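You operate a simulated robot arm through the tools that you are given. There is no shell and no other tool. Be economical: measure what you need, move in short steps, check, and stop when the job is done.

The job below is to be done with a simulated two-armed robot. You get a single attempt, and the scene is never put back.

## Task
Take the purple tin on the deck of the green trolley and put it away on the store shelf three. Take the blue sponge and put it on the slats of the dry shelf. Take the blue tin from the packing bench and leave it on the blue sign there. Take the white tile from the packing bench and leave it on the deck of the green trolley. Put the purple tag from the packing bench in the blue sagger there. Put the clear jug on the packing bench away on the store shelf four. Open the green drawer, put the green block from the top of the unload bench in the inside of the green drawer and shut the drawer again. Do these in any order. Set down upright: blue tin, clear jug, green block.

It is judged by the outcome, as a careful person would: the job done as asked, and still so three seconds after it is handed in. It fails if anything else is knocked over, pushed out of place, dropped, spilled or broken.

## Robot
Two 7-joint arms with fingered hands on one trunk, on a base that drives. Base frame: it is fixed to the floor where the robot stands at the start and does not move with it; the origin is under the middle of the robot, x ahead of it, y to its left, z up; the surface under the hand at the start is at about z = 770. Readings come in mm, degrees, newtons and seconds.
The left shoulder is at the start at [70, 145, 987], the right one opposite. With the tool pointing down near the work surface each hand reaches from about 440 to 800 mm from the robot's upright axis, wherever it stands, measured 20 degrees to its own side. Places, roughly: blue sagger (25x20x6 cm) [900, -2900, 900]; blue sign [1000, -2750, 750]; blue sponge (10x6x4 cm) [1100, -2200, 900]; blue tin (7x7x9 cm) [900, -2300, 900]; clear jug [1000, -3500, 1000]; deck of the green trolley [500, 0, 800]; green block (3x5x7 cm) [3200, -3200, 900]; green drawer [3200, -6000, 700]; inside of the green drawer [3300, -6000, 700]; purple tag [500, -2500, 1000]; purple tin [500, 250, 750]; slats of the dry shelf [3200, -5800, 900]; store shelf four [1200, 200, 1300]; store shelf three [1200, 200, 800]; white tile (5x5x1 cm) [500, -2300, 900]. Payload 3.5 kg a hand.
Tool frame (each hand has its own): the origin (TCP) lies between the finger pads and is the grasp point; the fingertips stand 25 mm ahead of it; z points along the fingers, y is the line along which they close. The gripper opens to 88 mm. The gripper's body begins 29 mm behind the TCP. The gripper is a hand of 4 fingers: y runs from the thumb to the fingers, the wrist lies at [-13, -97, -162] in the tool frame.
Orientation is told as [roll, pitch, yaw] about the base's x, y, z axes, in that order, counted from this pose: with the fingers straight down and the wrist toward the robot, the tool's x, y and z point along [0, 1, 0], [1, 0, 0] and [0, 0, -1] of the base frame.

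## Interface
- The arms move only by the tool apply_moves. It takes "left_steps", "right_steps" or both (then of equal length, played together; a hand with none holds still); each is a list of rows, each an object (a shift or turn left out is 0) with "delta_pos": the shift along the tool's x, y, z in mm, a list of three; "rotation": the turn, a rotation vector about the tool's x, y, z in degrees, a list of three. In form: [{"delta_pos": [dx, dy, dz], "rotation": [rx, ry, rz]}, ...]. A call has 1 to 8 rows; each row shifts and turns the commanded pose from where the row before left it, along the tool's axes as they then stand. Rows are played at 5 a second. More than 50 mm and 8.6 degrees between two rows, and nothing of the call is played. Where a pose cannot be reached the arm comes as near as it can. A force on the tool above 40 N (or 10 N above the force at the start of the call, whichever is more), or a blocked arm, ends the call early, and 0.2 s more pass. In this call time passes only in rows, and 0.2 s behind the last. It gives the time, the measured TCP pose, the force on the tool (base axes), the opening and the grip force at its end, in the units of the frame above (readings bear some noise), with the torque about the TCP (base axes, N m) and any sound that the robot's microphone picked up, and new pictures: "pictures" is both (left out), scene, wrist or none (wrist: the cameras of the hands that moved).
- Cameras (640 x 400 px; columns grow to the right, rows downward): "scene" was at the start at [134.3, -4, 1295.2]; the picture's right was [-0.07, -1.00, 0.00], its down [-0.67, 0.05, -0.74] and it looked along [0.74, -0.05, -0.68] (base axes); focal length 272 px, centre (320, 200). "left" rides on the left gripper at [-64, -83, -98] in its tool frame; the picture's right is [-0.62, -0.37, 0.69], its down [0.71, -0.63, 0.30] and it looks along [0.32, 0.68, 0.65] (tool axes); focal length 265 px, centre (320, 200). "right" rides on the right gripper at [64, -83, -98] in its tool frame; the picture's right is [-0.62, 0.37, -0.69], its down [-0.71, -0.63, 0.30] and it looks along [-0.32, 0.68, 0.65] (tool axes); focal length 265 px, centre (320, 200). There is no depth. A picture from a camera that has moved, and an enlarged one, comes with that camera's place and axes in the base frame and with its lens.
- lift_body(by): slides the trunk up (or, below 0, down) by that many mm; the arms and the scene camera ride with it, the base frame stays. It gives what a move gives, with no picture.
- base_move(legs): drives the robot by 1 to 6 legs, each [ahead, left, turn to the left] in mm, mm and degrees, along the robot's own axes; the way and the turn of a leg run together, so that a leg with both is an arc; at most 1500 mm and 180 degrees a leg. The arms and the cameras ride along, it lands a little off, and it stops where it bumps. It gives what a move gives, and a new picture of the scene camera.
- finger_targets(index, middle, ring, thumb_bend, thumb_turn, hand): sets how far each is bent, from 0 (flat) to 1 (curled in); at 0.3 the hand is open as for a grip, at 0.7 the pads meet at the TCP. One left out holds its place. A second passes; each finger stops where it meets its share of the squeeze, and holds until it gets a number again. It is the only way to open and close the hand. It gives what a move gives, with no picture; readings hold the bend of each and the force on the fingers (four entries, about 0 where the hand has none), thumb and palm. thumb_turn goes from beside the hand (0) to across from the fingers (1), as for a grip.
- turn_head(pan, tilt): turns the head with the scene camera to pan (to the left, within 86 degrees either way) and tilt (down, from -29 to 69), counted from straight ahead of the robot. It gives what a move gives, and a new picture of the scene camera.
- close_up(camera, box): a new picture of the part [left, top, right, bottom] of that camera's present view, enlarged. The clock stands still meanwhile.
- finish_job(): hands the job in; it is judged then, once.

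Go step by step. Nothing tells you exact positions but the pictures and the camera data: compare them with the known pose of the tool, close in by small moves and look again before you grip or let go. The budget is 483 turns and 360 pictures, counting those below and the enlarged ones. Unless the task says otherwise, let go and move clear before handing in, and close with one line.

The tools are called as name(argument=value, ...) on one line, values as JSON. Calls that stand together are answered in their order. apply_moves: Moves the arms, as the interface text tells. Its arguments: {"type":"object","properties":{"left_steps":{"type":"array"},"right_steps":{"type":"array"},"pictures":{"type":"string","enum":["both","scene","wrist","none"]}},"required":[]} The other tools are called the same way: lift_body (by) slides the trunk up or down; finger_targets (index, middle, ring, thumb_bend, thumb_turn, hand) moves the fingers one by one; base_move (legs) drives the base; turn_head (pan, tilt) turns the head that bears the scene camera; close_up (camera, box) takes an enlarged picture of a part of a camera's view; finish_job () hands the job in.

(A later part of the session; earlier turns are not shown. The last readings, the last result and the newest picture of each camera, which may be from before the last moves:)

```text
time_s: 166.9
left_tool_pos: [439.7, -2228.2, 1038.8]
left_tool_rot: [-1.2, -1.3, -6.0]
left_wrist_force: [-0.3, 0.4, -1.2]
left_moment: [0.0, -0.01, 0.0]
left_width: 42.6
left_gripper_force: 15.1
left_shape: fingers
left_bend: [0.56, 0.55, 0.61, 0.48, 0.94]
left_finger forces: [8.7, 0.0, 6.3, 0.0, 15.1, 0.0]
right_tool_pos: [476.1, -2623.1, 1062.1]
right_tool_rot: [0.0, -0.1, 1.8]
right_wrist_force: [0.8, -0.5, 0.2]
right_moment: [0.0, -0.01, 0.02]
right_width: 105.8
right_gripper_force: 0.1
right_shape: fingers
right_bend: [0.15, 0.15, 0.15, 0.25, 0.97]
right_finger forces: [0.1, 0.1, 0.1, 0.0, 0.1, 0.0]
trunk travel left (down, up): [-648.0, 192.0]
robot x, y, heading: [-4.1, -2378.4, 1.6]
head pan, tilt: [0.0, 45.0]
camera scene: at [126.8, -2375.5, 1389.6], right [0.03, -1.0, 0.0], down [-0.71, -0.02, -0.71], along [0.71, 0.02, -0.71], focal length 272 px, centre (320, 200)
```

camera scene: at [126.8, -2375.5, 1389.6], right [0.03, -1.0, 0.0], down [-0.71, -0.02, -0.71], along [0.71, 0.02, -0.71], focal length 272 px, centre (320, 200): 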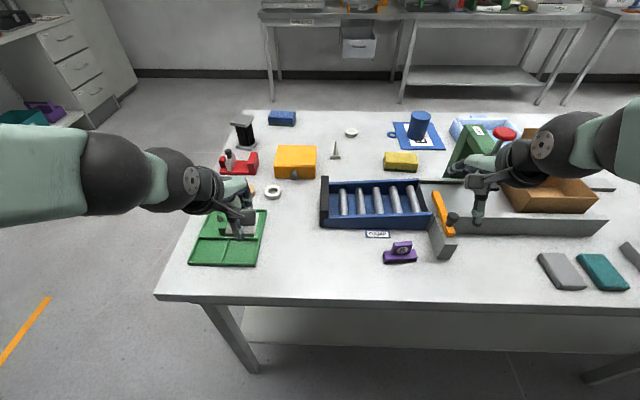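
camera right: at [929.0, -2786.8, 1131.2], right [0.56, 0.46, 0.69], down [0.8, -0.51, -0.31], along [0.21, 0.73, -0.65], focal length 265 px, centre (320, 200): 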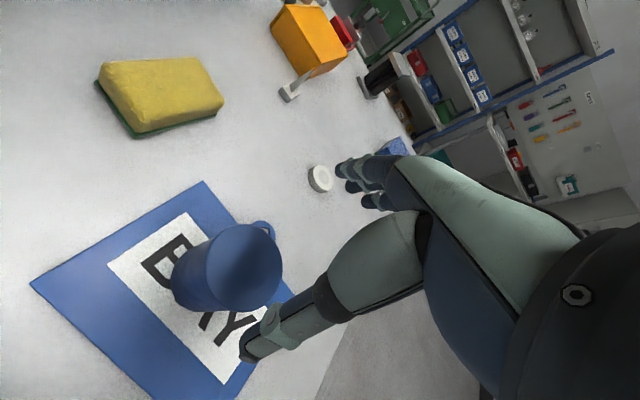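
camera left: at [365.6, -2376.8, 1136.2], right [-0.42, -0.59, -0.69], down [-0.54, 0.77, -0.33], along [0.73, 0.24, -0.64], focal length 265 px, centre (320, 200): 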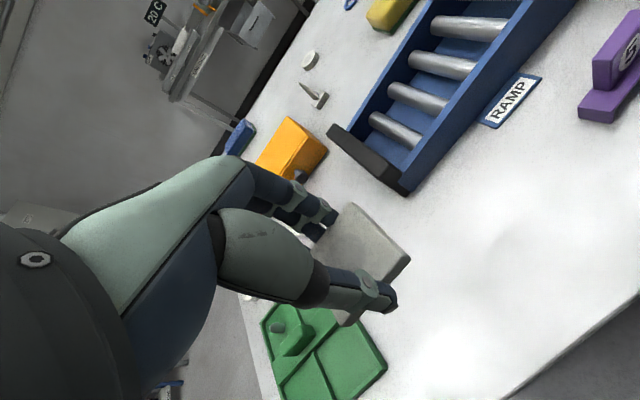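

finger_targets(hand="right", index=0.45, middle=0.45, ring=0.45, thumb_bend=0.45)

apply_moves(right_steps=[{"delta_pos": [40, 2, 0]}, {"delta_pos": [39, 2, 20]}, {"delta_pos": [0, 0, 35]}, {"delta_pos": [0, 0, 35]}, {"delta_pos": [0, 0, 0]}])

```text
time_s: 167.9
left_tool_pos: [439.6, -2227.4, 1037.3]
left_tool_rot: [-1.2, -1.3, -6.0]
left_wrist_force: [1.3, -0.3, 0.2]
left_moment: [0.02, 0.01, 0.02]
left_width: 42.4
left_gripper_force: 15.7
left_shape: fingers
left_bend: [0.56, 0.55, 0.61, 0.48, 0.94]
left_finger forces: [8.7, 0.0, 6.2, 0.0, 15.0, 0.1]
right_tool_pos: [475.8, -2622.0, 1063.0]
right_tool_rot: [0.0, -0.1, 1.7]
right_wrist_force: [-0.1, 0.2, 1.0]
right_moment: [-0.03, 0.0, 0.0]
right_width: 53.1
right_gripper_force: 0.1
right_shape: fingers
right_bend: [0.45, 0.45, 0.45, 0.45, 0.97]
right_finger forces: [0.1, 0.1, 0.0, 0.0, 0.0, 0.0]
trunk travel left (down, up): [-648.0, 192.0]
robot x, y, heading: [-5.2, -2376.9, 1.8]
head pan, tilt: [0.0, 45.0]
```

```text
time_s: 169.1
left_tool_pos: [439.8, -2227.0, 1038.2]
left_tool_rot: [-1.1, -1.4, -6.0]
left_wrist_force: [0.5, -0.3, -0.4]
left_moment: [-0.02, -0.01, -0.02]
left_width: 42.6
left_gripper_force: 15.0
left_shape: fingers
left_bend: [0.56, 0.55, 0.61, 0.48, 0.94]
left_finger forces: [8.8, 0.0, 6.3, 0.0, 15.0, 0.0]
right_tool_pos: [476.8, -2543.5, 973.5]
right_tool_rot: [0.0, -0.1, 1.7]
right_wrist_force: [0.0, 0.1, 0.9]
right_moment: [0.02, 0.01, -0.01]
right_width: 52.9
right_gripper_force: 0.0
right_shape: fingers
right_bend: [0.45, 0.45, 0.45, 0.45, 0.97]
right_finger forces: [0.1, 0.0, 0.1, 0.0, 0.1, 0.0]
trunk travel left (down, up): [-648.0, 192.0]
robot x, y, heading: [-7.3, -2378.6, 1.7]
head pan, tilt: [0.0, 45.0]
camera scene: at [125.9, -2374.2, 1389.7], right [0.03, -1.0, 0.0], down [-0.71, -0.02, -0.71], along [0.71, 0.02, -0.71], focal length 272 px, centre (320, 200)
camera right: at [392.1, -2481.1, 1071.2], right [0.39, -0.61, 0.69], down [-0.61, -0.73, -0.31], along [0.69, -0.3, -0.65], focal length 265 px, centre (320, 200)
```

scene: 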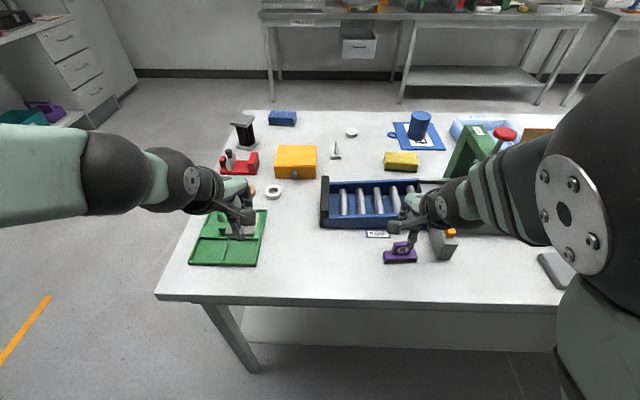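
right: 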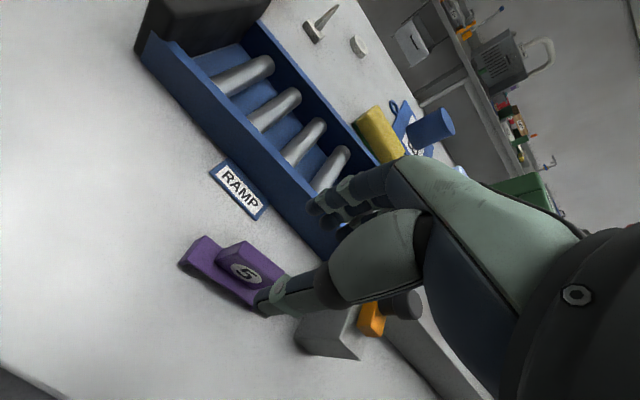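

close_up(camera="right", box=[150, 150, 390, 350])

close_up(camera="scene", box=[340, 190, 460, 290])

```text
2.00 times, centred on (270, 250) of right
camera zoom: at [392.1, -2481.1, 1071.2], right [0.39, -0.61, 0.69], down [-0.61, -0.73, -0.31], along [0.69, -0.3, -0.65], focal length 531 px, centre (420, 100)
```

zoom: 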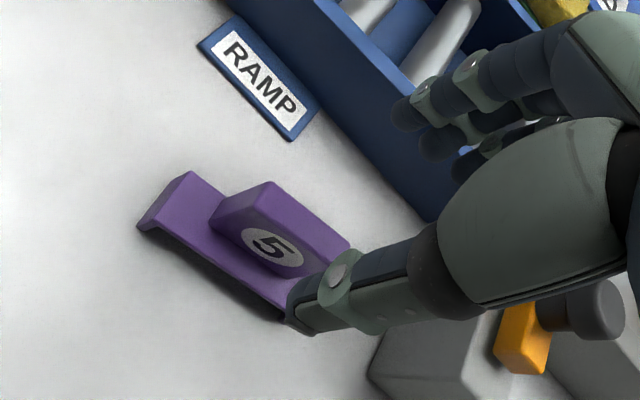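

```text
4.00 times, centred on (400, 240) of scene
camera zoom: at [125.9, -2374.2, 1389.7], right [0.03, -1.0, 0.0], down [-0.71, -0.02, -0.71], along [0.71, 0.02, -0.71], focal length 1087 px, centre (0, 40)
```

zoom: 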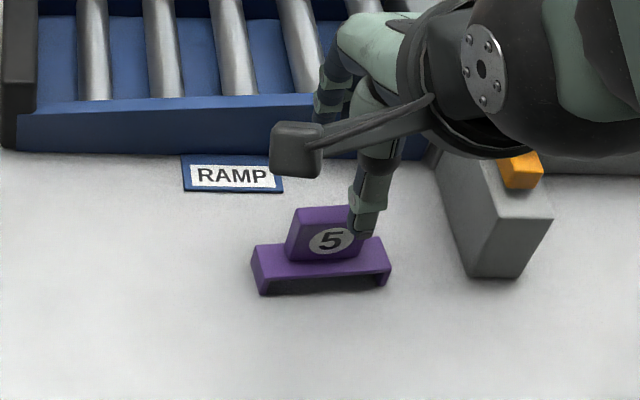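

The tag's upright plate is centred near [484,-2543], top z≈902. I lower around the plate and pinch it.

apply_moves(right_steps=[{"delta_pos": [1, 7, 0]}, {"delta_pos": [0, 0, 25]}, {"delta_pos": [0, 0, 25]}, {"delta_pos": [0, 0, 12]}, {"delta_pos": [0, 0, 0]}], pictures="none")

close_up(camera="right", box=[150, 150, 390, 350])

close_up(camera="scene", box=[340, 190, 460, 290])

```text
time_s: 170.3
left_tool_pos: [439.2, -2227.8, 1038.0]
left_tool_rot: [-1.1, -1.5, -6.0]
left_wrist_force: [-0.7, -0.8, -0.6]
left_moment: [-0.02, 0.0, 0.01]
left_width: 42.3
left_gripper_force: 15.6
left_shape: fingers
left_bend: [0.56, 0.55, 0.61, 0.48, 0.94]
left_finger forces: [8.7, 0.1, 6.3, 0.0, 15.1, 0.0]
right_tool_pos: [484.9, -2540.0, 910.4]
right_tool_rot: [0.0, -0.1, 1.8]
right_wrist_force: [0.2, 0.6, 0.0]
right_moment: [0.01, 0.02, 0.01]
right_width: 53.3
right_gripper_force: 0.1
right_shape: fingers
right_bend: [0.45, 0.45, 0.45, 0.45, 0.97]
right_finger forces: [0.1, 0.1, 0.1, 0.0, 0.0, 0.1]
trunk travel left (down, up): [-648.0, 192.0]
robot x, y, heading: [-5.4, -2381.6, 1.6]
head pan, tilt: [0.0, 45.0]
```

```text
2.00 times, centred on (270, 250) of right
camera zoom: at [400.6, -2479.0, 1008.7], right [0.39, -0.61, 0.69], down [-0.61, -0.73, -0.31], along [0.69, -0.3, -0.65], focal length 531 px, centre (420, 100)
```

zoom: 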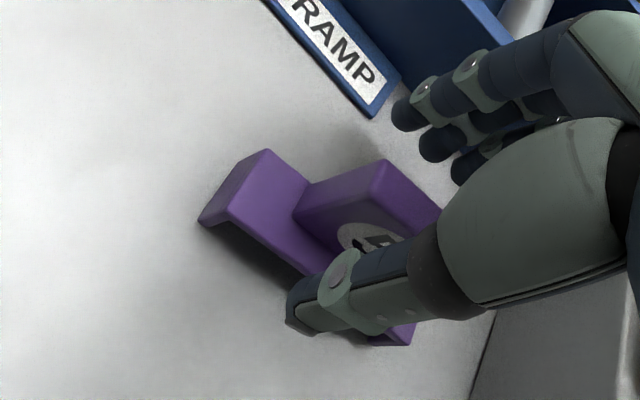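

```text
4.00 times, centred on (400, 240) of scene
camera zoom: at [126.5, -2374.4, 1389.6], right [0.03, -1.0, 0.0], down [-0.71, -0.02, -0.71], along [0.71, 0.02, -0.71], focal length 1087 px, centre (0, 40)
```

zoom: 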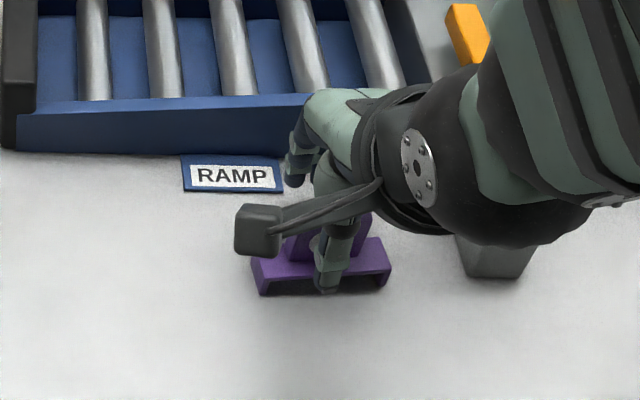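

apply_moves(right_steps=[{"delta_pos": [-5, 0, 0]}, {"delta_pos": [0, 0, 4]}, {"delta_pos": [0, 0, 0]}], pictures="none")

finger_targets(hand="right", index=0.75, middle=0.75, ring=0.75, thumb_bend=0.75)

close_up(camera="right", box=[150, 150, 390, 350])

```text
time_s: 171.1
left_tool_pos: [440.6, -2227.4, 1037.9]
left_tool_rot: [-1.1, -1.3, -5.9]
left_wrist_force: [0.3, 0.7, 0.1]
left_moment: [0.02, 0.02, 0.0]
left_width: 42.3
left_gripper_force: 14.8
left_shape: fingers
left_bend: [0.56, 0.55, 0.61, 0.48, 0.94]
left_finger forces: [8.7, 0.0, 6.4, 0.0, 15.2, 0.0]
right_tool_pos: [484.2, -2545.8, 905.7]
right_tool_rot: [-0.1, -0.1, 1.8]
right_wrist_force: [-1.2, -0.5, 0.2]
right_moment: [0.01, 0.01, 0.01]
right_width: 53.3
right_gripper_force: 0.1
right_shape: fingers
right_bend: [0.45, 0.45, 0.45, 0.45, 0.97]
right_finger forces: [0.0, 0.1, 0.1, 0.0, 0.1, 0.0]
trunk travel left (down, up): [-648.0, 192.0]
robot x, y, heading: [-6.5, -2380.7, 1.8]
head pan, tilt: [0.0, 45.0]
```

```text
time_s: 172.1
left_tool_pos: [441.2, -2226.4, 1038.8]
left_tool_rot: [-1.1, -1.4, -6.1]
left_wrist_force: [0.1, -0.3, -0.3]
left_moment: [0.01, -0.03, -0.02]
left_width: 42.3
left_gripper_force: 15.1
left_shape: fingers
left_bend: [0.56, 0.55, 0.61, 0.48, 0.94]
left_finger forces: [8.7, 0.1, 6.3, 0.0, 15.1, 0.0]
right_tool_pos: [485.2, -2546.3, 906.2]
right_tool_rot: [-0.1, -0.1, 1.8]
right_wrist_force: [0.3, 0.5, 0.1]
right_moment: [0.03, -0.02, 0.01]
right_width: 4.7
right_gripper_force: 10.3
right_shape: fingers
right_bend: [0.73, 0.74, 0.75, 0.66, 0.95]
right_finger forces: [7.2, 3.0, 0.1, 0.0, 10.4, 0.1]
trunk travel left (down, up): [-648.0, 192.0]
robot x, y, heading: [-6.3, -2377.6, 1.9]
head pan, tilt: [0.0, 45.0]
```

```text
2.00 times, centred on (270, 250) of right
camera zoom: at [400.4, -2484.5, 1005.2], right [0.39, -0.61, 0.69], down [-0.61, -0.73, -0.3], along [0.69, -0.3, -0.65], focal length 531 px, centre (420, 100)
```

zoom: 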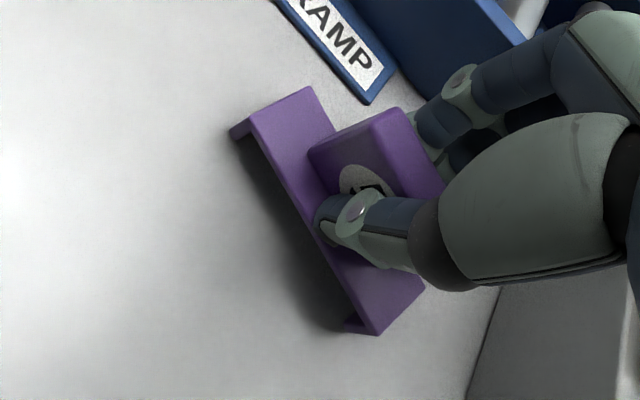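

The plate is between thumb and fingers; I squeeze more and lift slightly.

finger_targets(hand="right", index=0.9, middle=0.9, ring=0.9, thumb_bend=0.85)

apply_moves(right_steps=[{"delta_pos": [0, 0, -5]}, {"delta_pos": [0, 0, -10]}, {"delta_pos": [0, 0, -20]}, {"delta_pos": [0, 0, 0]}], pictures="wrist")

```text
time_s: 173.1
left_tool_pos: [440.5, -2227.7, 1037.8]
left_tool_rot: [-1.2, -1.4, -6.0]
left_wrist_force: [0.0, 0.9, -0.4]
left_moment: [0.01, 0.01, -0.01]
left_width: 42.4
left_gripper_force: 14.8
left_shape: fingers
left_bend: [0.56, 0.55, 0.61, 0.48, 0.94]
left_finger forces: [8.7, 0.0, 6.3, 0.1, 15.1, 0.0]
right_tool_pos: [484.0, -2546.0, 907.4]
right_tool_rot: [0.1, -0.1, 1.7]
right_wrist_force: [-0.9, -0.5, 1.7]
right_moment: [-0.04, 0.03, 0.01]
right_width: 4.3
right_gripper_force: 19.2
right_shape: fingers
right_bend: [0.76, 0.9, 0.9, 0.7, 0.91]
right_finger forces: [16.1, 3.3, 0.0, 0.0, 20.6, 0.1]
trunk travel left (down, up): [-648.0, 192.0]
robot x, y, heading: [-7.4, -2380.7, 1.5]
head pan, tilt: [0.0, 45.0]
```

```text
time_s: 174.1
left_tool_pos: [439.4, -2226.4, 1038.6]
left_tool_rot: [-1.1, -1.3, -5.8]
left_wrist_force: [0.0, 0.3, -1.1]
left_moment: [-0.02, -0.03, 0.0]
left_width: 42.5
left_gripper_force: 15.1
left_shape: fingers
left_bend: [0.56, 0.55, 0.61, 0.48, 0.94]
left_finger forces: [8.7, 0.1, 6.3, 0.0, 15.1, 0.0]
right_tool_pos: [485.0, -2547.7, 941.8]
right_tool_rot: [-0.1, 0.0, 1.8]
right_wrist_force: [-0.2, -0.9, -0.1]
right_moment: [0.01, 0.01, -0.02]
right_width: 4.5
right_gripper_force: 19.1
right_shape: fingers
right_bend: [0.76, 0.9, 0.9, 0.7, 0.91]
right_finger forces: [16.1, 2.8, 0.1, 0.1, 18.9, 0.1]
trunk travel left (down, up): [-648.0, 192.0]
robot x, y, heading: [-5.1, -2380.7, 2.0]
head pan, tilt: [0.0, 45.0]
camera right: at [400.7, -2486.1, 1041.0], right [0.39, -0.61, 0.69], down [-0.61, -0.73, -0.3], along [0.69, -0.3, -0.65], focal length 265 px, centre (320, 200)
```

right: 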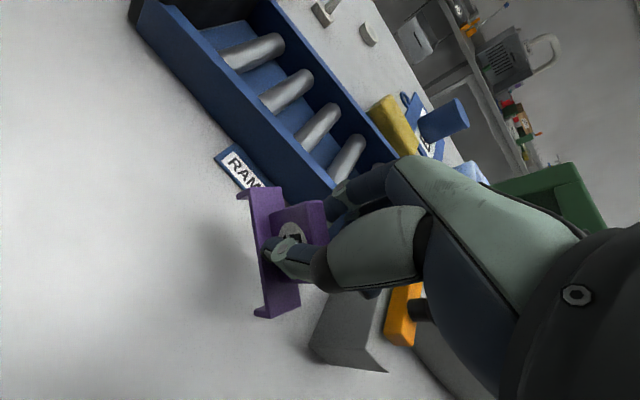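

The tag is held between thumb and index. I raise it and drive around to the east side toward the sagger.

apply_moves(right_steps=[{"delta_pos": [0, 0, -30]}, {"delta_pos": [0, 0, -35]}, {"delta_pos": [0, 0, -35]}, {"delta_pos": [0, 0, 0]}], pictures="none")

base_move(legs=[[0, 930, -1.5], [1450, 0, 0], [350, 0, 0]])

close_up(camera="right", box=[150, 150, 390, 350])

```text
time_s: 175.1
left_tool_pos: [440.9, -2225.4, 1036.7]
left_tool_rot: [-1.0, -1.4, -5.8]
left_wrist_force: [0.0, -0.3, 0.3]
left_moment: [0.02, -0.03, -0.02]
left_width: 42.5
left_gripper_force: 14.7
left_shape: fingers
left_bend: [0.56, 0.55, 0.61, 0.48, 0.94]
left_finger forces: [8.7, 0.0, 6.3, 0.0, 15.1, 0.0]
right_tool_pos: [485.2, -2545.3, 1044.0]
right_tool_rot: [0.6, -0.3, 1.7]
right_wrist_force: [0.1, 0.5, 0.3]
right_moment: [0.04, 0.0, -0.02]
right_width: 4.3
right_gripper_force: 19.5
right_shape: fingers
right_bend: [0.76, 0.9, 0.9, 0.71, 0.91]
right_finger forces: [16.7, 2.5, 0.0, 0.2, 19.1, 0.0]
trunk travel left (down, up): [-648.0, 192.0]
robot x, y, heading: [-5.2, -2379.1, 1.7]
head pan, tilt: [0.0, 45.0]
```

```text
time_s: 188.5
left_tool_pos: [2192.2, -1250.1, 1038.4]
left_tool_rot: [-1.1, -1.4, -5.3]
left_wrist_force: [1.2, 0.3, -1.0]
left_moment: [0.04, 0.0, 0.02]
left_width: 42.2
left_gripper_force: 14.8
left_shape: fingers
left_bend: [0.56, 0.55, 0.61, 0.48, 0.94]
left_finger forces: [8.7, 0.0, 6.3, 0.1, 15.1, 0.1]
right_tool_pos: [2240.6, -1570.4, 1040.9]
right_tool_rot: [0.6, 0.0, 2.2]
right_wrist_force: [0.6, 0.2, -0.2]
right_moment: [-0.02, -0.02, 0.0]
right_width: 4.4
right_gripper_force: 19.4
right_shape: fingers
right_bend: [0.76, 0.9, 0.9, 0.71, 0.91]
right_finger forces: [16.8, 2.5, 0.1, 0.1, 19.1, 0.0]
trunk travel left (down, up): [-648.0, 192.0]
robot x, y, heading: [1747.8, -1406.9, 2.3]
head pan, tilt: [0.0, 45.0]
camera scene: at [1880.3, -1400.5, 1389.7], right [0.04, -1.0, 0.0], down [-0.71, -0.03, -0.71], along [0.71, 0.03, -0.71], focal length 272 px, centre (320, 200)
```

scene: 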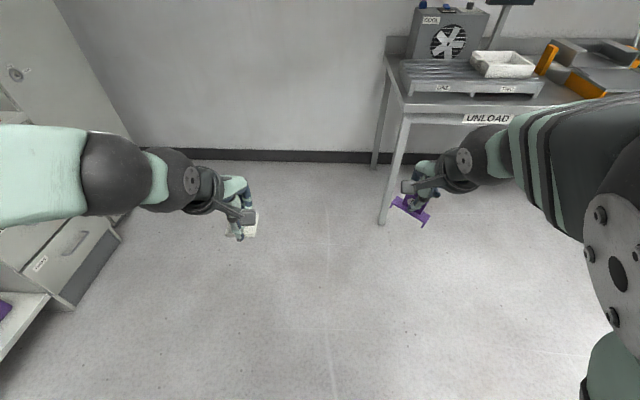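

```text
2.00 times, centred on (270, 250) of right
camera zoom: at [2155.8, -1510.3, 1142.0], right [0.39, -0.61, 0.69], down [-0.6, -0.73, -0.31], along [0.7, -0.29, -0.66], focal length 531 px, centre (420, 100)
```

zoom: 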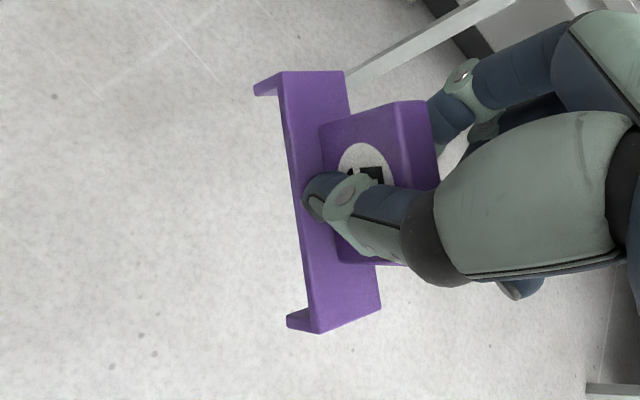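

base_move(legs=[[0, 0, 178], [0, 1000, 0], [0, 700, 0]])

```text
time_s: 204.3
left_tool_pos: [1272.9, -3237.8, 1038.8]
left_tool_rot: [-1.2, -1.3, 172.2]
left_wrist_force: [-0.5, 0.2, -1.1]
left_moment: [-0.03, -0.03, 0.05]
left_width: 41.5
left_gripper_force: 14.3
left_shape: fingers
left_bend: [0.56, 0.55, 0.61, 0.48, 0.94]
left_finger forces: [8.4, 0.1, 6.0, 0.0, 14.4, 0.0]
right_tool_pos: [1239.5, -2916.5, 1042.9]
right_tool_rot: [0.8, 0.0, 179.6]
right_wrist_force: [-0.2, -0.4, 0.0]
right_moment: [0.01, -0.03, 0.02]
right_width: 3.5
right_gripper_force: 17.3
right_shape: fingers
right_bend: [0.76, 0.9, 0.9, 0.71, 0.91]
right_finger forces: [16.1, 1.8, 0.1, 0.0, 17.8, 0.0]
trunk travel left (down, up): [-648.0, 192.0]
robot x, y, heading: [1723.6, -3101.7, 179.6]
head pan, tilt: [0.0, 45.0]
camera scene: at [1593.8, -3098.2, 1389.6], right [0.0, 1.0, 0.0], down [0.71, 0.0, -0.71], along [-0.71, 0.0, -0.71], focal length 272 px, centre (320, 200)
```

scene: 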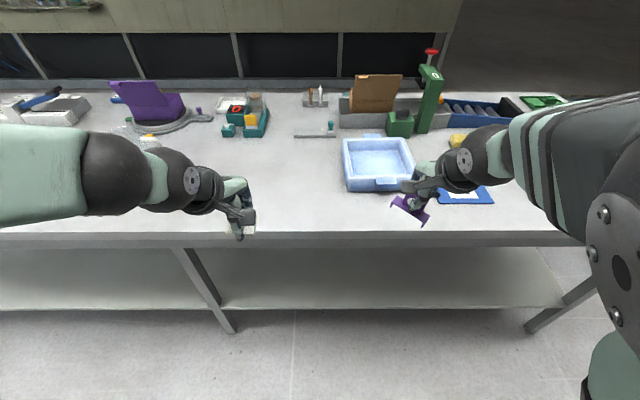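

Sagger centre ≈[893,-2909]. I drive in 165 mm and extend the right hand over it.

base_move(legs=[[165, 0, 0]])

apply_moves(right_steps=[{"delta_pos": [0, 45, 0]}, {"delta_pos": [0, 45, 0]}, {"delta_pos": [0, 45, 0]}, {"delta_pos": [0, 40, 0]}, {"delta_pos": [0, 0, 0]}])

```text
time_s: 205.8
left_tool_pos: [1112.7, -3238.2, 1038.6]
left_tool_rot: [-1.1, -1.6, 172.3]
left_wrist_force: [0.4, 1.2, 0.3]
left_moment: [0.01, 0.01, 0.02]
left_width: 41.7
left_gripper_force: 15.1
left_shape: fingers
left_bend: [0.56, 0.55, 0.61, 0.48, 0.94]
left_finger forces: [8.4, 0.0, 6.0, 0.1, 14.4, 0.0]
right_tool_pos: [1077.8, -2917.7, 1042.1]
right_tool_rot: [0.8, -0.2, 179.8]
right_wrist_force: [0.7, 0.0, -0.1]
right_moment: [-0.02, 0.0, 0.0]
right_width: 3.5
right_gripper_force: 18.2
right_shape: fingers
right_bend: [0.76, 0.9, 0.9, 0.71, 0.91]
right_finger forces: [16.2, 1.8, 0.0, 0.0, 17.8, 0.1]
trunk travel left (down, up): [-648.0, 192.0]
robot x, y, heading: [1561.5, -3098.1, -180.0]
head pan, tilt: [0.0, 45.0]
camera scene: at [1432.9, -3098.9, 1389.8], right [0.0, 1.0, 0.0], down [0.71, 0.0, -0.71], along [-0.71, 0.0, -0.71], focal length 272 px, centre (320, 200)
```

scene: 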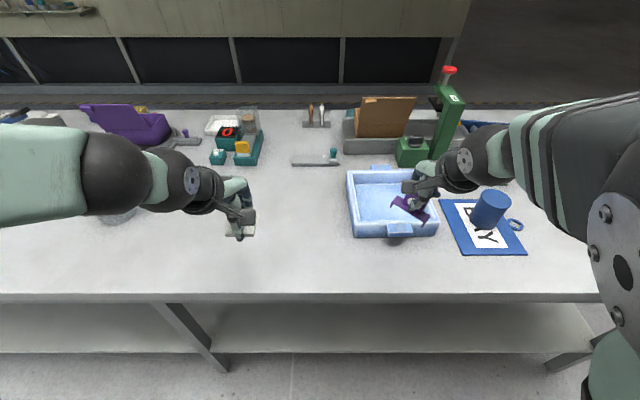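

```text
time_s: 207.0
left_tool_pos: [1112.6, -3239.9, 1038.5]
left_tool_rot: [-1.1, -1.4, 172.4]
left_wrist_force: [-0.2, -0.4, -0.7]
left_moment: [0.01, 0.0, 0.01]
left_width: 41.6
left_gripper_force: 14.3
left_shape: fingers
left_bend: [0.56, 0.55, 0.61, 0.48, 0.94]
left_finger forces: [8.5, 0.0, 5.9, 0.1, 14.4, 0.0]
right_tool_pos: [900.6, -2918.6, 1041.9]
right_tool_rot: [0.8, -0.1, 179.9]
right_wrist_force: [0.8, -0.1, -0.2]
right_moment: [0.02, 0.06, 0.02]
right_width: 3.4
right_gripper_force: 18.0
right_shape: fingers
right_bend: [0.76, 0.9, 0.9, 0.71, 0.91]
right_finger forces: [16.3, 1.7, 0.0, 0.0, 18.1, 0.0]
trunk travel left (down, up): [-648.0, 192.0]
robot x, y, heading: [1562.3, -3101.0, -180.2]
head pan, tilt: [0.0, 45.0]
camera scene: at [1432.3, -3099.2, 1389.7], right [0.0, 1.0, 0.0], down [0.71, 0.0, -0.71], along [-0.71, 0.0, -0.71], focal length 272 px, centre (320, 200)
camera right: at [986.1, -2981.3, 1141.6], right [-0.36, 0.63, 0.68], down [0.63, 0.71, -0.32], along [-0.68, 0.32, -0.66], focal length 265 px, centre (320, 200)
```

scene: 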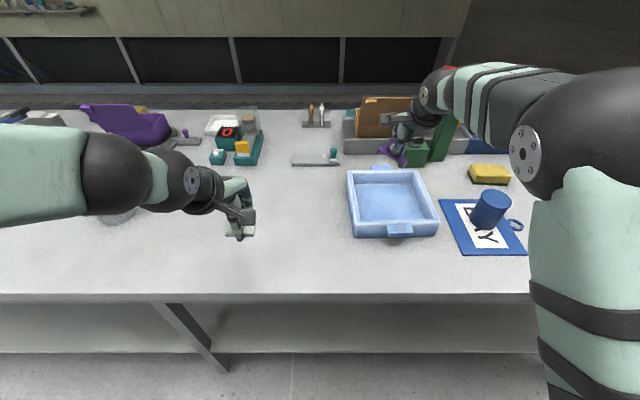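
right: 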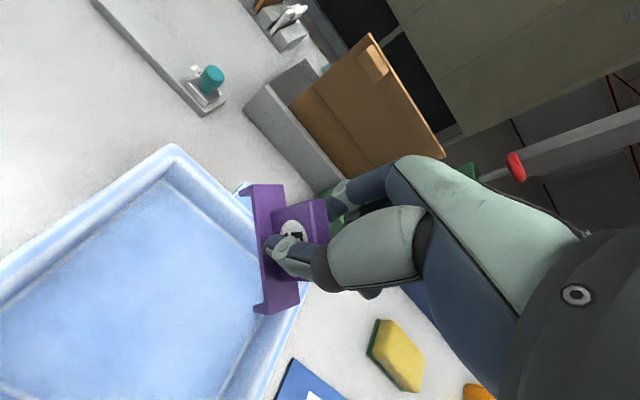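

apply_moves(right_steps=[{"delta_pos": [0, -28, 0]}, {"delta_pos": [0, 0, 35]}, {"delta_pos": [0, 0, 35]}, {"delta_pos": [0, 0, 30]}, {"delta_pos": [0, 0, 0]}])

```text
time_s: 208.2
left_tool_pos: [1111.4, -3239.0, 1038.1]
left_tool_rot: [-1.2, -1.3, 172.3]
left_wrist_force: [-0.2, -0.9, -0.4]
left_moment: [0.04, 0.01, -0.02]
left_width: 41.9
left_gripper_force: 15.0
left_shape: fingers
left_bend: [0.56, 0.55, 0.61, 0.48, 0.94]
left_finger forces: [8.4, 0.0, 6.0, 0.1, 14.4, 0.0]
right_tool_pos: [926.6, -2919.2, 942.6]
right_tool_rot: [0.9, -0.2, 179.8]
right_wrist_force: [-0.2, -1.3, -0.2]
right_moment: [0.03, 0.0, 0.0]
right_width: 3.6
right_gripper_force: 19.0
right_shape: fingers
right_bend: [0.76, 0.9, 0.9, 0.71, 0.91]
right_finger forces: [16.7, 1.8, 0.0, 0.0, 18.4, 0.0]
trunk travel left (down, up): [-648.0, 192.0]
robot x, y, heading: [1561.9, -3101.7, -180.0]
head pan, tilt: [0.0, 45.0]
camera scene: at [1431.1, -3099.0, 1389.6], right [0.0, 1.0, 0.0], down [0.71, 0.0, -0.71], along [-0.71, 0.0, -0.71], focal length 272 px, centre (320, 200)
camera right: at [1011.6, -2982.3, 1041.8], right [-0.36, 0.63, 0.68], down [0.63, 0.71, -0.32], along [-0.68, 0.32, -0.66], focal length 265 px, centre (320, 200)
```

scene: 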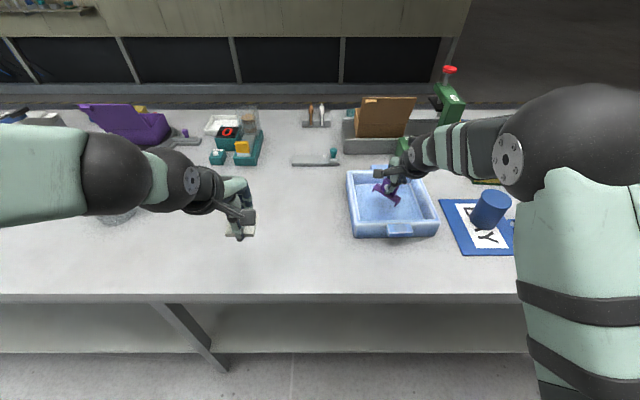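
right: 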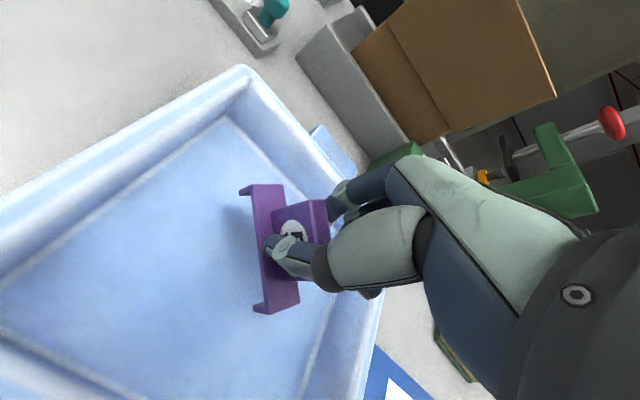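

apply_moves(right_steps=[{"delta_pos": [-3, -14, 0]}, {"delta_pos": [0, 0, 8]}, {"delta_pos": [0, 0, 6]}, {"delta_pos": [0, 0, 5]}, {"delta_pos": [0, 0, 4]}, {"delta_pos": [0, 0, 0]}], pictures="wrist")

```text
time_s: 209.6
left_tool_pos: [1110.5, -3238.8, 1037.2]
left_tool_rot: [-1.1, -1.3, 172.3]
left_wrist_force: [-0.2, 0.5, -0.2]
left_moment: [-0.01, 0.01, 0.03]
left_width: 41.8
left_gripper_force: 14.2
left_shape: fingers
left_bend: [0.56, 0.55, 0.61, 0.48, 0.94]
left_finger forces: [8.4, 0.1, 6.0, 0.0, 14.4, 0.0]
right_tool_pos: [942.0, -2914.9, 919.3]
right_tool_rot: [0.7, -0.1, 179.8]
right_wrist_force: [-0.8, 1.1, 0.3]
right_moment: [-0.01, -0.01, 0.01]
right_width: 3.6
right_gripper_force: 18.1
right_shape: fingers
right_bend: [0.76, 0.9, 0.9, 0.71, 0.91]
right_finger forces: [16.7, 1.8, 0.0, 0.0, 18.5, 0.1]
trunk travel left (down, up): [-648.0, 192.0]
robot x, y, heading: [1562.2, -3096.8, -179.8]
head pan, tilt: [0.0, 45.0]
camera right: at [1026.5, -2979.2, 1018.7], right [-0.36, 0.63, 0.68], down [0.63, 0.71, -0.32], along [-0.68, 0.32, -0.66], focal length 265 px, centre (320, 200)
```

right: 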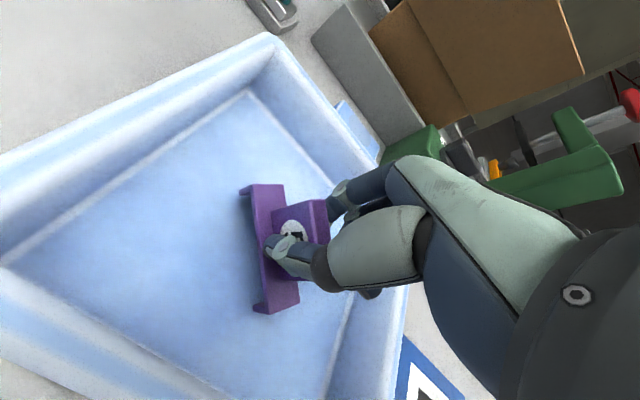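

apply_moves(right_steps=[{"delta_pos": [0, 0, 4]}, {"delta_pos": [0, 0, 4]}, {"delta_pos": [0, 0, 4]}, {"delta_pos": [0, 0, 3]}, {"delta_pos": [0, 0, 0]}], pictures="wrist")

```text
time_s: 210.8
left_tool_pos: [1116.4, -3239.6, 1040.2]
left_tool_rot: [-1.1, -1.7, 172.3]
left_wrist_force: [0.8, 0.3, -1.4]
left_moment: [0.01, 0.01, 0.0]
left_width: 41.6
left_gripper_force: 14.6
left_shape: fingers
left_bend: [0.56, 0.55, 0.61, 0.48, 0.94]
left_finger forces: [8.4, 0.0, 6.0, 0.0, 14.4, 0.0]
right_tool_pos: [942.8, -2916.3, 913.1]
right_tool_rot: [0.7, -1.2, 179.6]
right_wrist_force: [-1.4, 3.2, 36.7]
right_moment: [-0.32, -0.53, 0.12]
right_width: 3.1
right_gripper_force: 37.1
right_shape: fingers
right_bend: [0.77, 0.91, 0.9, 0.74, 0.91]
right_finger forces: [19.5, 9.5, 0.0, 0.0, 45.3, 0.0]
trunk travel left (down, up): [-648.0, 192.0]
robot x, y, heading: [1563.9, -3100.4, -180.0]
head pan, tilt: [0.0, 45.0]
camera right: at [1029.5, -2979.9, 1011.2], right [-0.35, 0.63, 0.69], down [0.63, 0.71, -0.33], along [-0.7, 0.32, -0.64], focal length 265 px, centre (320, 200)
```

right: 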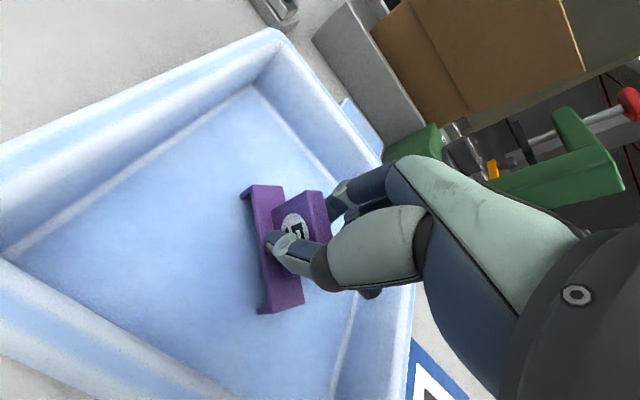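

Contact. I ease up 5 mm, release and lift off.

apply_moves(right_steps=[{"delta_pos": [0, 0, -6]}, {"delta_pos": [0, 0, 0]}], pictures="none")

finger_targets(hand="right", index=0.5, middle=0.5, ring=0.5, thumb_bend=0.5)

apply_moves(right_steps=[{"delta_pos": [0, 0, -20]}, {"delta_pos": [0, 0, -35]}, {"delta_pos": [0, 0, -35]}, {"delta_pos": [0, 0, -30]}, {"delta_pos": [0, 0, 0]}])

```text
time_s: 211.4
left_tool_pos: [1114.0, -3240.8, 1040.0]
left_tool_rot: [-1.0, -1.5, 172.2]
left_wrist_force: [0.3, -0.1, -0.7]
left_moment: [0.0, -0.02, 0.0]
left_width: 41.7
left_gripper_force: 14.4
left_shape: fingers
left_bend: [0.56, 0.55, 0.61, 0.48, 0.94]
left_finger forces: [8.3, 0.0, 6.1, 0.0, 14.4, 0.1]
right_tool_pos: [943.3, -2916.6, 912.7]
right_tool_rot: [0.7, -0.4, 179.8]
right_wrist_force: [-4.8, 4.0, 22.2]
right_moment: [-0.17, -0.16, 0.07]
right_width: 3.1
right_gripper_force: 29.6
right_shape: fingers
right_bend: [0.77, 0.91, 0.9, 0.74, 0.91]
right_finger forces: [20.5, 7.1, 0.1, 0.0, 32.1, 0.0]
trunk travel left (down, up): [-648.0, 192.0]
robot x, y, heading: [1562.7, -3099.2, -180.1]
head pan, tilt: [0.0, 45.0]
```

```text
time_s: 212.4
left_tool_pos: [1111.6, -3239.8, 1039.1]
left_tool_rot: [-1.1, -1.5, 172.3]
left_wrist_force: [-0.7, 0.1, -1.0]
left_moment: [0.01, 0.01, 0.0]
left_width: 41.6
left_gripper_force: 14.4
left_shape: fingers
left_bend: [0.56, 0.55, 0.61, 0.48, 0.94]
left_finger forces: [8.4, 0.0, 5.9, 0.0, 14.5, 0.1]
right_tool_pos: [944.1, -2917.0, 910.5]
right_tool_rot: [0.7, 0.0, 179.8]
right_wrist_force: [0.3, 0.0, 0.4]
right_moment: [-0.03, 0.0, -0.02]
right_width: 41.6
right_gripper_force: 0.0
right_shape: fingers
right_bend: [0.5, 0.5, 0.5, 0.5, 0.97]
right_finger forces: [0.0, 0.1, 0.0, 0.0, 0.0, 0.0]
trunk travel left (down, up): [-648.0, 192.0]
robot x, y, heading: [1560.3, -3099.6, -180.3]
head pan, tilt: [0.0, 45.0]
```

```text
time_s: 213.6
left_tool_pos: [1110.8, -3241.2, 1038.5]
left_tool_rot: [-1.2, -1.5, 172.2]
left_wrist_force: [-0.4, 0.7, 0.2]
left_moment: [0.03, 0.0, 0.01]
left_width: 41.6
left_gripper_force: 14.2
left_shape: fingers
left_bend: [0.56, 0.55, 0.61, 0.48, 0.94]
left_finger forces: [8.5, 0.0, 5.9, 0.1, 14.4, 0.0]
right_tool_pos: [942.0, -2915.2, 1032.7]
right_tool_rot: [0.8, -0.2, 179.8]
right_wrist_force: [-0.4, 0.2, -1.4]
right_moment: [0.03, -0.01, 0.0]
right_width: 41.2
right_gripper_force: 0.0
right_shape: fingers
right_bend: [0.5, 0.5, 0.5, 0.5, 0.97]
right_finger forces: [0.0, 0.0, 0.0, 0.0, 0.1, 0.0]
trunk travel left (down, up): [-648.0, 192.0]
robot x, y, heading: [1560.9, -3102.2, -180.0]
head pan, tilt: [0.0, 45.0]
camera scene: at [1430.7, -3098.8, 1389.5], right [0.0, 1.0, 0.0], down [0.71, 0.0, -0.71], along [-0.71, 0.0, -0.71], focal length 272 px, centre (320, 200)
camera right: at [1026.4, -2978.8, 1131.5], right [-0.37, 0.63, 0.68], down [0.63, 0.71, -0.32], along [-0.68, 0.32, -0.66], focal length 265 px, centre (320, 200)
```

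scene: 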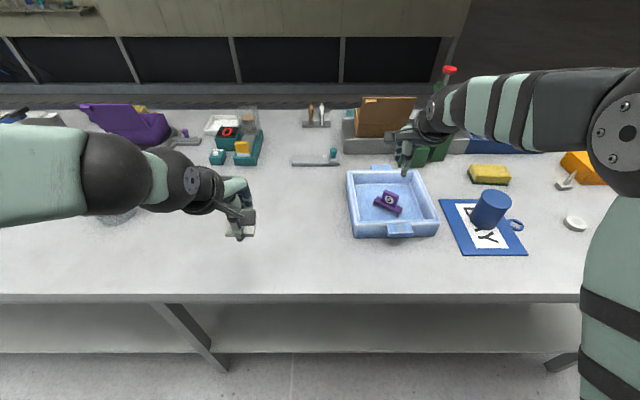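
right: 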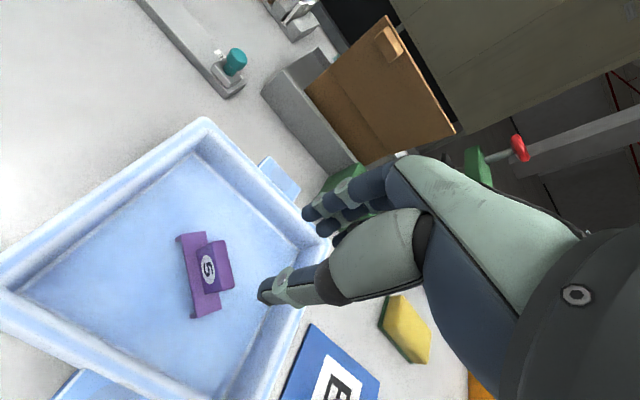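

The tag rests in the sagger. Next the clear jug: retract, back off and shift along the bench.

apply_moves(right_steps=[{"delta_pos": [0, -45, 0]}, {"delta_pos": [0, -45, 0]}, {"delta_pos": [0, -45, 0]}, {"delta_pos": [0, -35, 0]}], pictures="none")

base_move(legs=[[-170, 0, 0], [0, 680, 0]])

```text
time_s: 214.6
left_tool_pos: [1112.4, -3236.1, 1039.3]
left_tool_rot: [-0.9, -1.3, 172.2]
left_wrist_force: [-0.1, -0.2, -1.0]
left_moment: [0.02, 0.01, 0.02]
left_width: 41.9
left_gripper_force: 14.5
left_shape: fingers
left_bend: [0.56, 0.55, 0.61, 0.48, 0.94]
left_finger forces: [8.5, 0.0, 6.0, 0.1, 14.4, 0.0]
right_tool_pos: [1115.4, -2912.5, 1030.1]
right_tool_rot: [0.9, -0.4, 179.9]
right_wrist_force: [-0.3, 0.1, 0.3]
right_moment: [-0.02, 0.01, 0.05]
right_width: 41.3
right_gripper_force: 0.1
right_shape: fingers
right_bend: [0.5, 0.5, 0.5, 0.5, 0.97]
right_finger forces: [0.0, 0.0, 0.0, 0.1, 0.1, 0.0]
trunk travel left (down, up): [-648.0, 192.0]
robot x, y, heading: [1564.1, -3097.2, -180.1]
head pan, tilt: [0.0, 45.0]
```

```text
time_s: 219.4
left_tool_pos: [1281.2, -3917.5, 1038.0]
left_tool_rot: [-1.2, -1.4, 172.1]
left_wrist_force: [0.5, 0.1, -1.5]
left_moment: [0.01, 0.02, 0.02]
left_width: 41.7
left_gripper_force: 14.1
left_shape: fingers
left_bend: [0.56, 0.55, 0.61, 0.48, 0.94]
left_finger forces: [8.5, 0.1, 6.0, 0.1, 14.4, 0.1]
right_tool_pos: [1284.7, -3594.1, 1030.0]
right_tool_rot: [0.8, -0.2, 179.7]
right_wrist_force: [-1.3, 0.3, 0.0]
right_moment: [0.01, 0.02, 0.0]
right_width: 41.4
right_gripper_force: 0.0
right_shape: fingers
right_bend: [0.5, 0.5, 0.5, 0.5, 0.97]
right_finger forces: [0.0, 0.0, 0.1, 0.1, 0.0, 0.0]
trunk travel left (down, up): [-648.0, 192.0]
robot x, y, heading: [1731.5, -3780.7, 180.0]
head pan, tilt: [0.0, 45.0]
camera scene: at [1601.4, -3776.9, 1389.6], right [0.0, 1.0, 0.0], down [0.71, 0.0, -0.71], along [-0.71, 0.0, -0.71], focal length 272 px, centre (320, 200)
```

scene: 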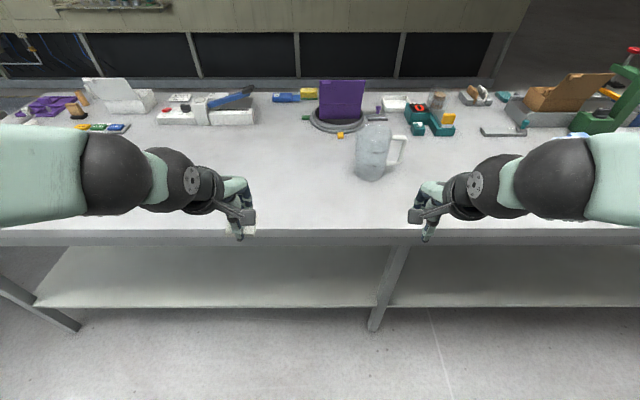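

close_up(camera="scene", box=[330, 100, 430, 200])

```text
4.00 times, centred on (380, 150) of scene
camera zoom: at [1601.4, -3776.9, 1389.6], right [0.0, 1.0, 0.0], down [0.71, 0.0, -0.71], along [-0.71, 0.0, -0.71], focal length 1087 px, centre (80, 400)
```

zoom: 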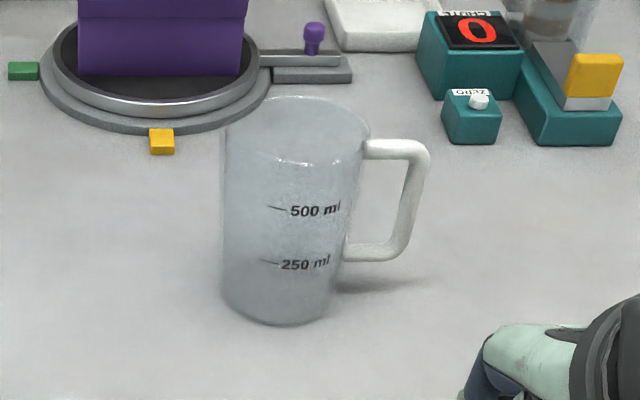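

Jug: base ≈[953,-3627], height ≈150 (rim z≈999), rim ≈98 mm wide, handle toward +y. I'll grip it top-down below the rim with a wide-open right hand.

finger_targets(hand="right", index=0.08, middle=0.1, ring=0.1, thumb_bend=0.12)

apply_moves(right_steps=[{"delta_pos": [0, 0, -30]}, {"delta_pos": [0, 0, -30]}], pictures="none")

base_move(legs=[[125, 45, 0]])

```text
time_s: 220.4
left_tool_pos: [1281.1, -3917.3, 1038.6]
left_tool_rot: [-1.0, -1.4, 172.3]
left_wrist_force: [-0.3, -0.3, -0.6]
left_moment: [0.03, -0.01, -0.01]
left_width: 41.8
left_gripper_force: 14.4
left_shape: fingers
left_bend: [0.56, 0.55, 0.61, 0.48, 0.94]
left_finger forces: [8.4, 0.0, 5.9, 0.0, 14.4, 0.0]
right_tool_pos: [1284.7, -3593.8, 1030.7]
right_tool_rot: [0.8, -0.2, 179.7]
right_wrist_force: [-0.1, 0.4, -0.4]
right_moment: [-0.03, -0.02, -0.02]
right_width: 121.1
right_gripper_force: 0.1
right_shape: fingers
right_bend: [0.08, 0.1, 0.1, 0.12, 0.97]
right_finger forces: [0.0, 0.1, 0.1, 0.0, 0.0, 0.0]
trunk travel left (down, up): [-648.0, 192.0]
robot x, y, heading: [1729.9, -3779.6, 180.0]
head pan, tilt: [0.0, 45.0]
```

```text
time_s: 221.0
left_tool_pos: [1282.1, -3917.8, 1038.3]
left_tool_rot: [-1.1, -1.5, 172.3]
left_wrist_force: [-0.3, -0.4, -0.3]
left_moment: [-0.01, 0.02, -0.02]
left_width: 41.8
left_gripper_force: 14.8
left_shape: fingers
left_bend: [0.56, 0.55, 0.61, 0.48, 0.94]
left_finger forces: [8.4, 0.1, 6.0, 0.0, 14.5, 0.1]
right_tool_pos: [1286.4, -3590.8, 1088.7]
right_tool_rot: [0.8, -0.2, 179.8]
right_wrist_force: [-0.1, 0.0, 0.3]
right_moment: [-0.03, -0.01, 0.0]
right_width: 121.4
right_gripper_force: 0.1
right_shape: fingers
right_bend: [0.08, 0.1, 0.1, 0.12, 0.97]
right_finger forces: [0.0, 0.1, 0.0, 0.0, 0.1, 0.0]
trunk travel left (down, up): [-648.0, 192.0]
robot x, y, heading: [1728.2, -3776.8, 179.9]
head pan, tilt: [0.0, 45.0]
```

```text
time_s: 222.3
left_tool_pos: [1156.9, -3962.1, 1039.9]
left_tool_rot: [-1.1, -1.5, 172.3]
left_wrist_force: [0.2, 0.8, -0.6]
left_moment: [-0.02, 0.03, -0.03]
left_width: 41.8
left_gripper_force: 14.5
left_shape: fingers
left_bend: [0.56, 0.55, 0.61, 0.48, 0.94]
left_finger forces: [8.5, 0.0, 5.9, 0.0, 14.4, 0.0]
right_tool_pos: [1159.9, -3635.9, 1090.7]
right_tool_rot: [0.9, -0.2, 180.0]
right_wrist_force: [0.1, -0.3, 1.0]
right_moment: [0.02, -0.03, -0.01]
right_width: 121.1
right_gripper_force: 0.1
right_shape: fingers
right_bend: [0.08, 0.1, 0.1, 0.12, 0.97]
right_finger forces: [0.0, 0.0, 0.0, 0.0, 0.0, 0.0]
trunk travel left (down, up): [-648.0, 192.0]
robot x, y, heading: [1602.8, -3821.8, -179.8]
head pan, tilt: [0.0, 45.0]
camera scene: at [1477.4, -3821.1, 1389.8], right [0.0, 1.0, 0.0], down [0.71, 0.0, -0.71], along [-0.71, 0.0, -0.71], focal length 272 px, centre (320, 200)
```

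scene: 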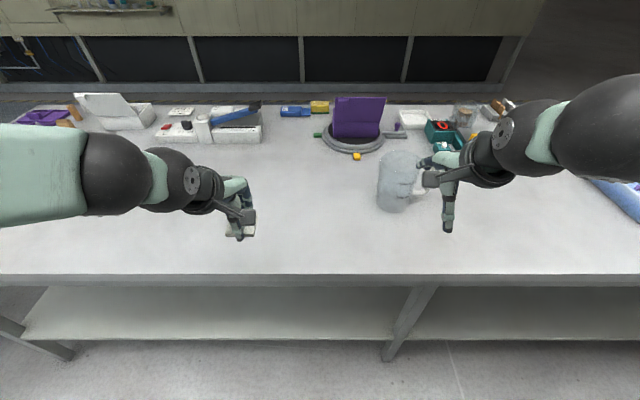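

apply_moves(right_steps=[{"delta_pos": [-1, 41, 0]}, {"delta_pos": [-1, 41, 0]}, {"delta_pos": [-1, 41, 0]}, {"delta_pos": [-1, 41, 0]}, {"delta_pos": [-1, 41, 0]}, {"delta_pos": [0, 0, 0]}])

```text
time_s: 223.7
left_tool_pos: [1157.3, -3962.7, 1039.3]
left_tool_rot: [-1.1, -1.4, 172.3]
left_wrist_force: [-0.6, 0.4, -0.8]
left_moment: [0.01, -0.01, 0.02]
left_width: 41.8
left_gripper_force: 14.0
left_shape: fingers
left_bend: [0.56, 0.55, 0.61, 0.48, 0.94]
left_finger forces: [8.3, 0.0, 5.9, 0.0, 14.5, 0.1]
right_tool_pos: [955.2, -3632.2, 1090.8]
right_tool_rot: [0.8, -0.2, 180.0]
right_wrist_force: [0.0, -0.4, -0.5]
right_moment: [-0.01, 0.01, -0.02]
right_width: 121.5
right_gripper_force: 0.0
right_shape: fingers
right_bend: [0.08, 0.1, 0.1, 0.12, 0.97]
right_finger forces: [0.1, 0.0, 0.0, 0.0, 0.1, 0.1]
trunk travel left (down, up): [-648.0, 192.0]
robot x, y, heading: [1602.1, -3823.4, -180.1]
head pan, tilt: [0.0, 45.0]
camera scene: at [1477.0, -3821.3, 1389.7], right [0.0, 1.0, 0.0], down [0.71, 0.0, -0.71], along [-0.71, 0.0, -0.71], focal length 272 px, centre (320, 200)
camera right: at [1040.3, -3694.1, 1191.1], right [-0.37, 0.63, 0.69], down [0.63, 0.71, -0.32], along [-0.68, 0.32, -0.66], focal length 265 px, centre (320, 200)
```

scene: 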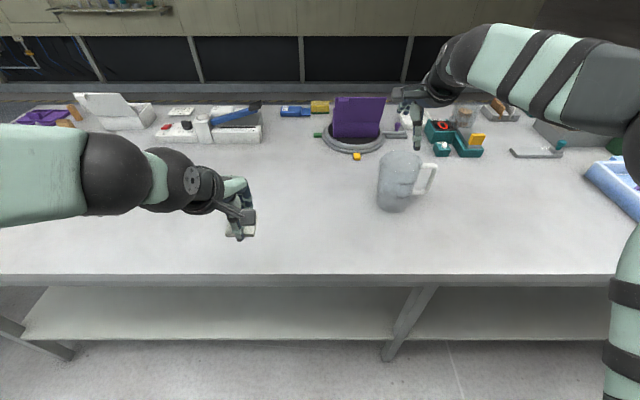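
right: 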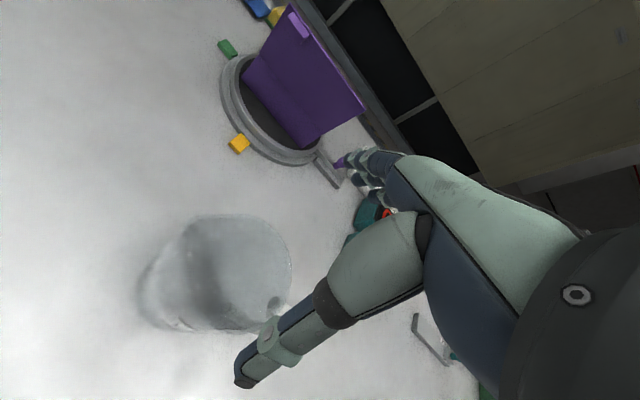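

close_up(camera="right", box=[120, 180, 320, 360])

close_up(camera="scene", box=[350, 70, 470, 230])

```text
2.22 times, centred on (220, 270) of right
camera zoom: at [1040.3, -3694.1, 1191.1], right [-0.37, 0.63, 0.69], down [0.63, 0.71, -0.32], along [-0.68, 0.32, -0.66], focal length 590 px, centre (542, 44)
```

zoom: 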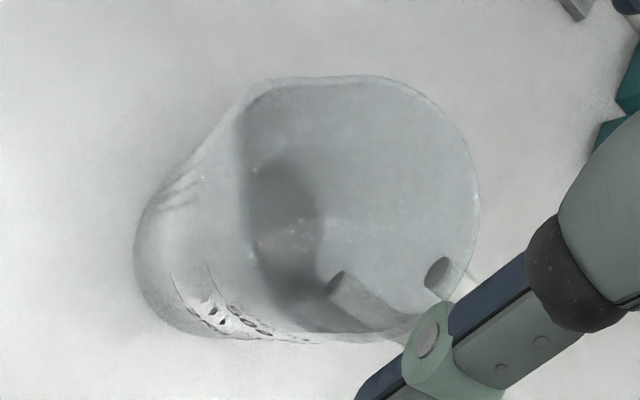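

```text
2.50 times, centred on (410, 150) of scene
camera zoom: at [1477.0, -3821.3, 1389.7], right [0.0, 1.0, 0.0], down [0.71, 0.0, -0.71], along [-0.71, 0.0, -0.71], focal length 680 px, centre (95, 325)
```

zoom: 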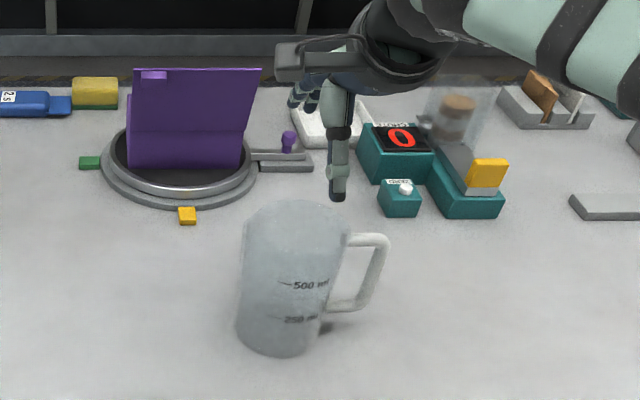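

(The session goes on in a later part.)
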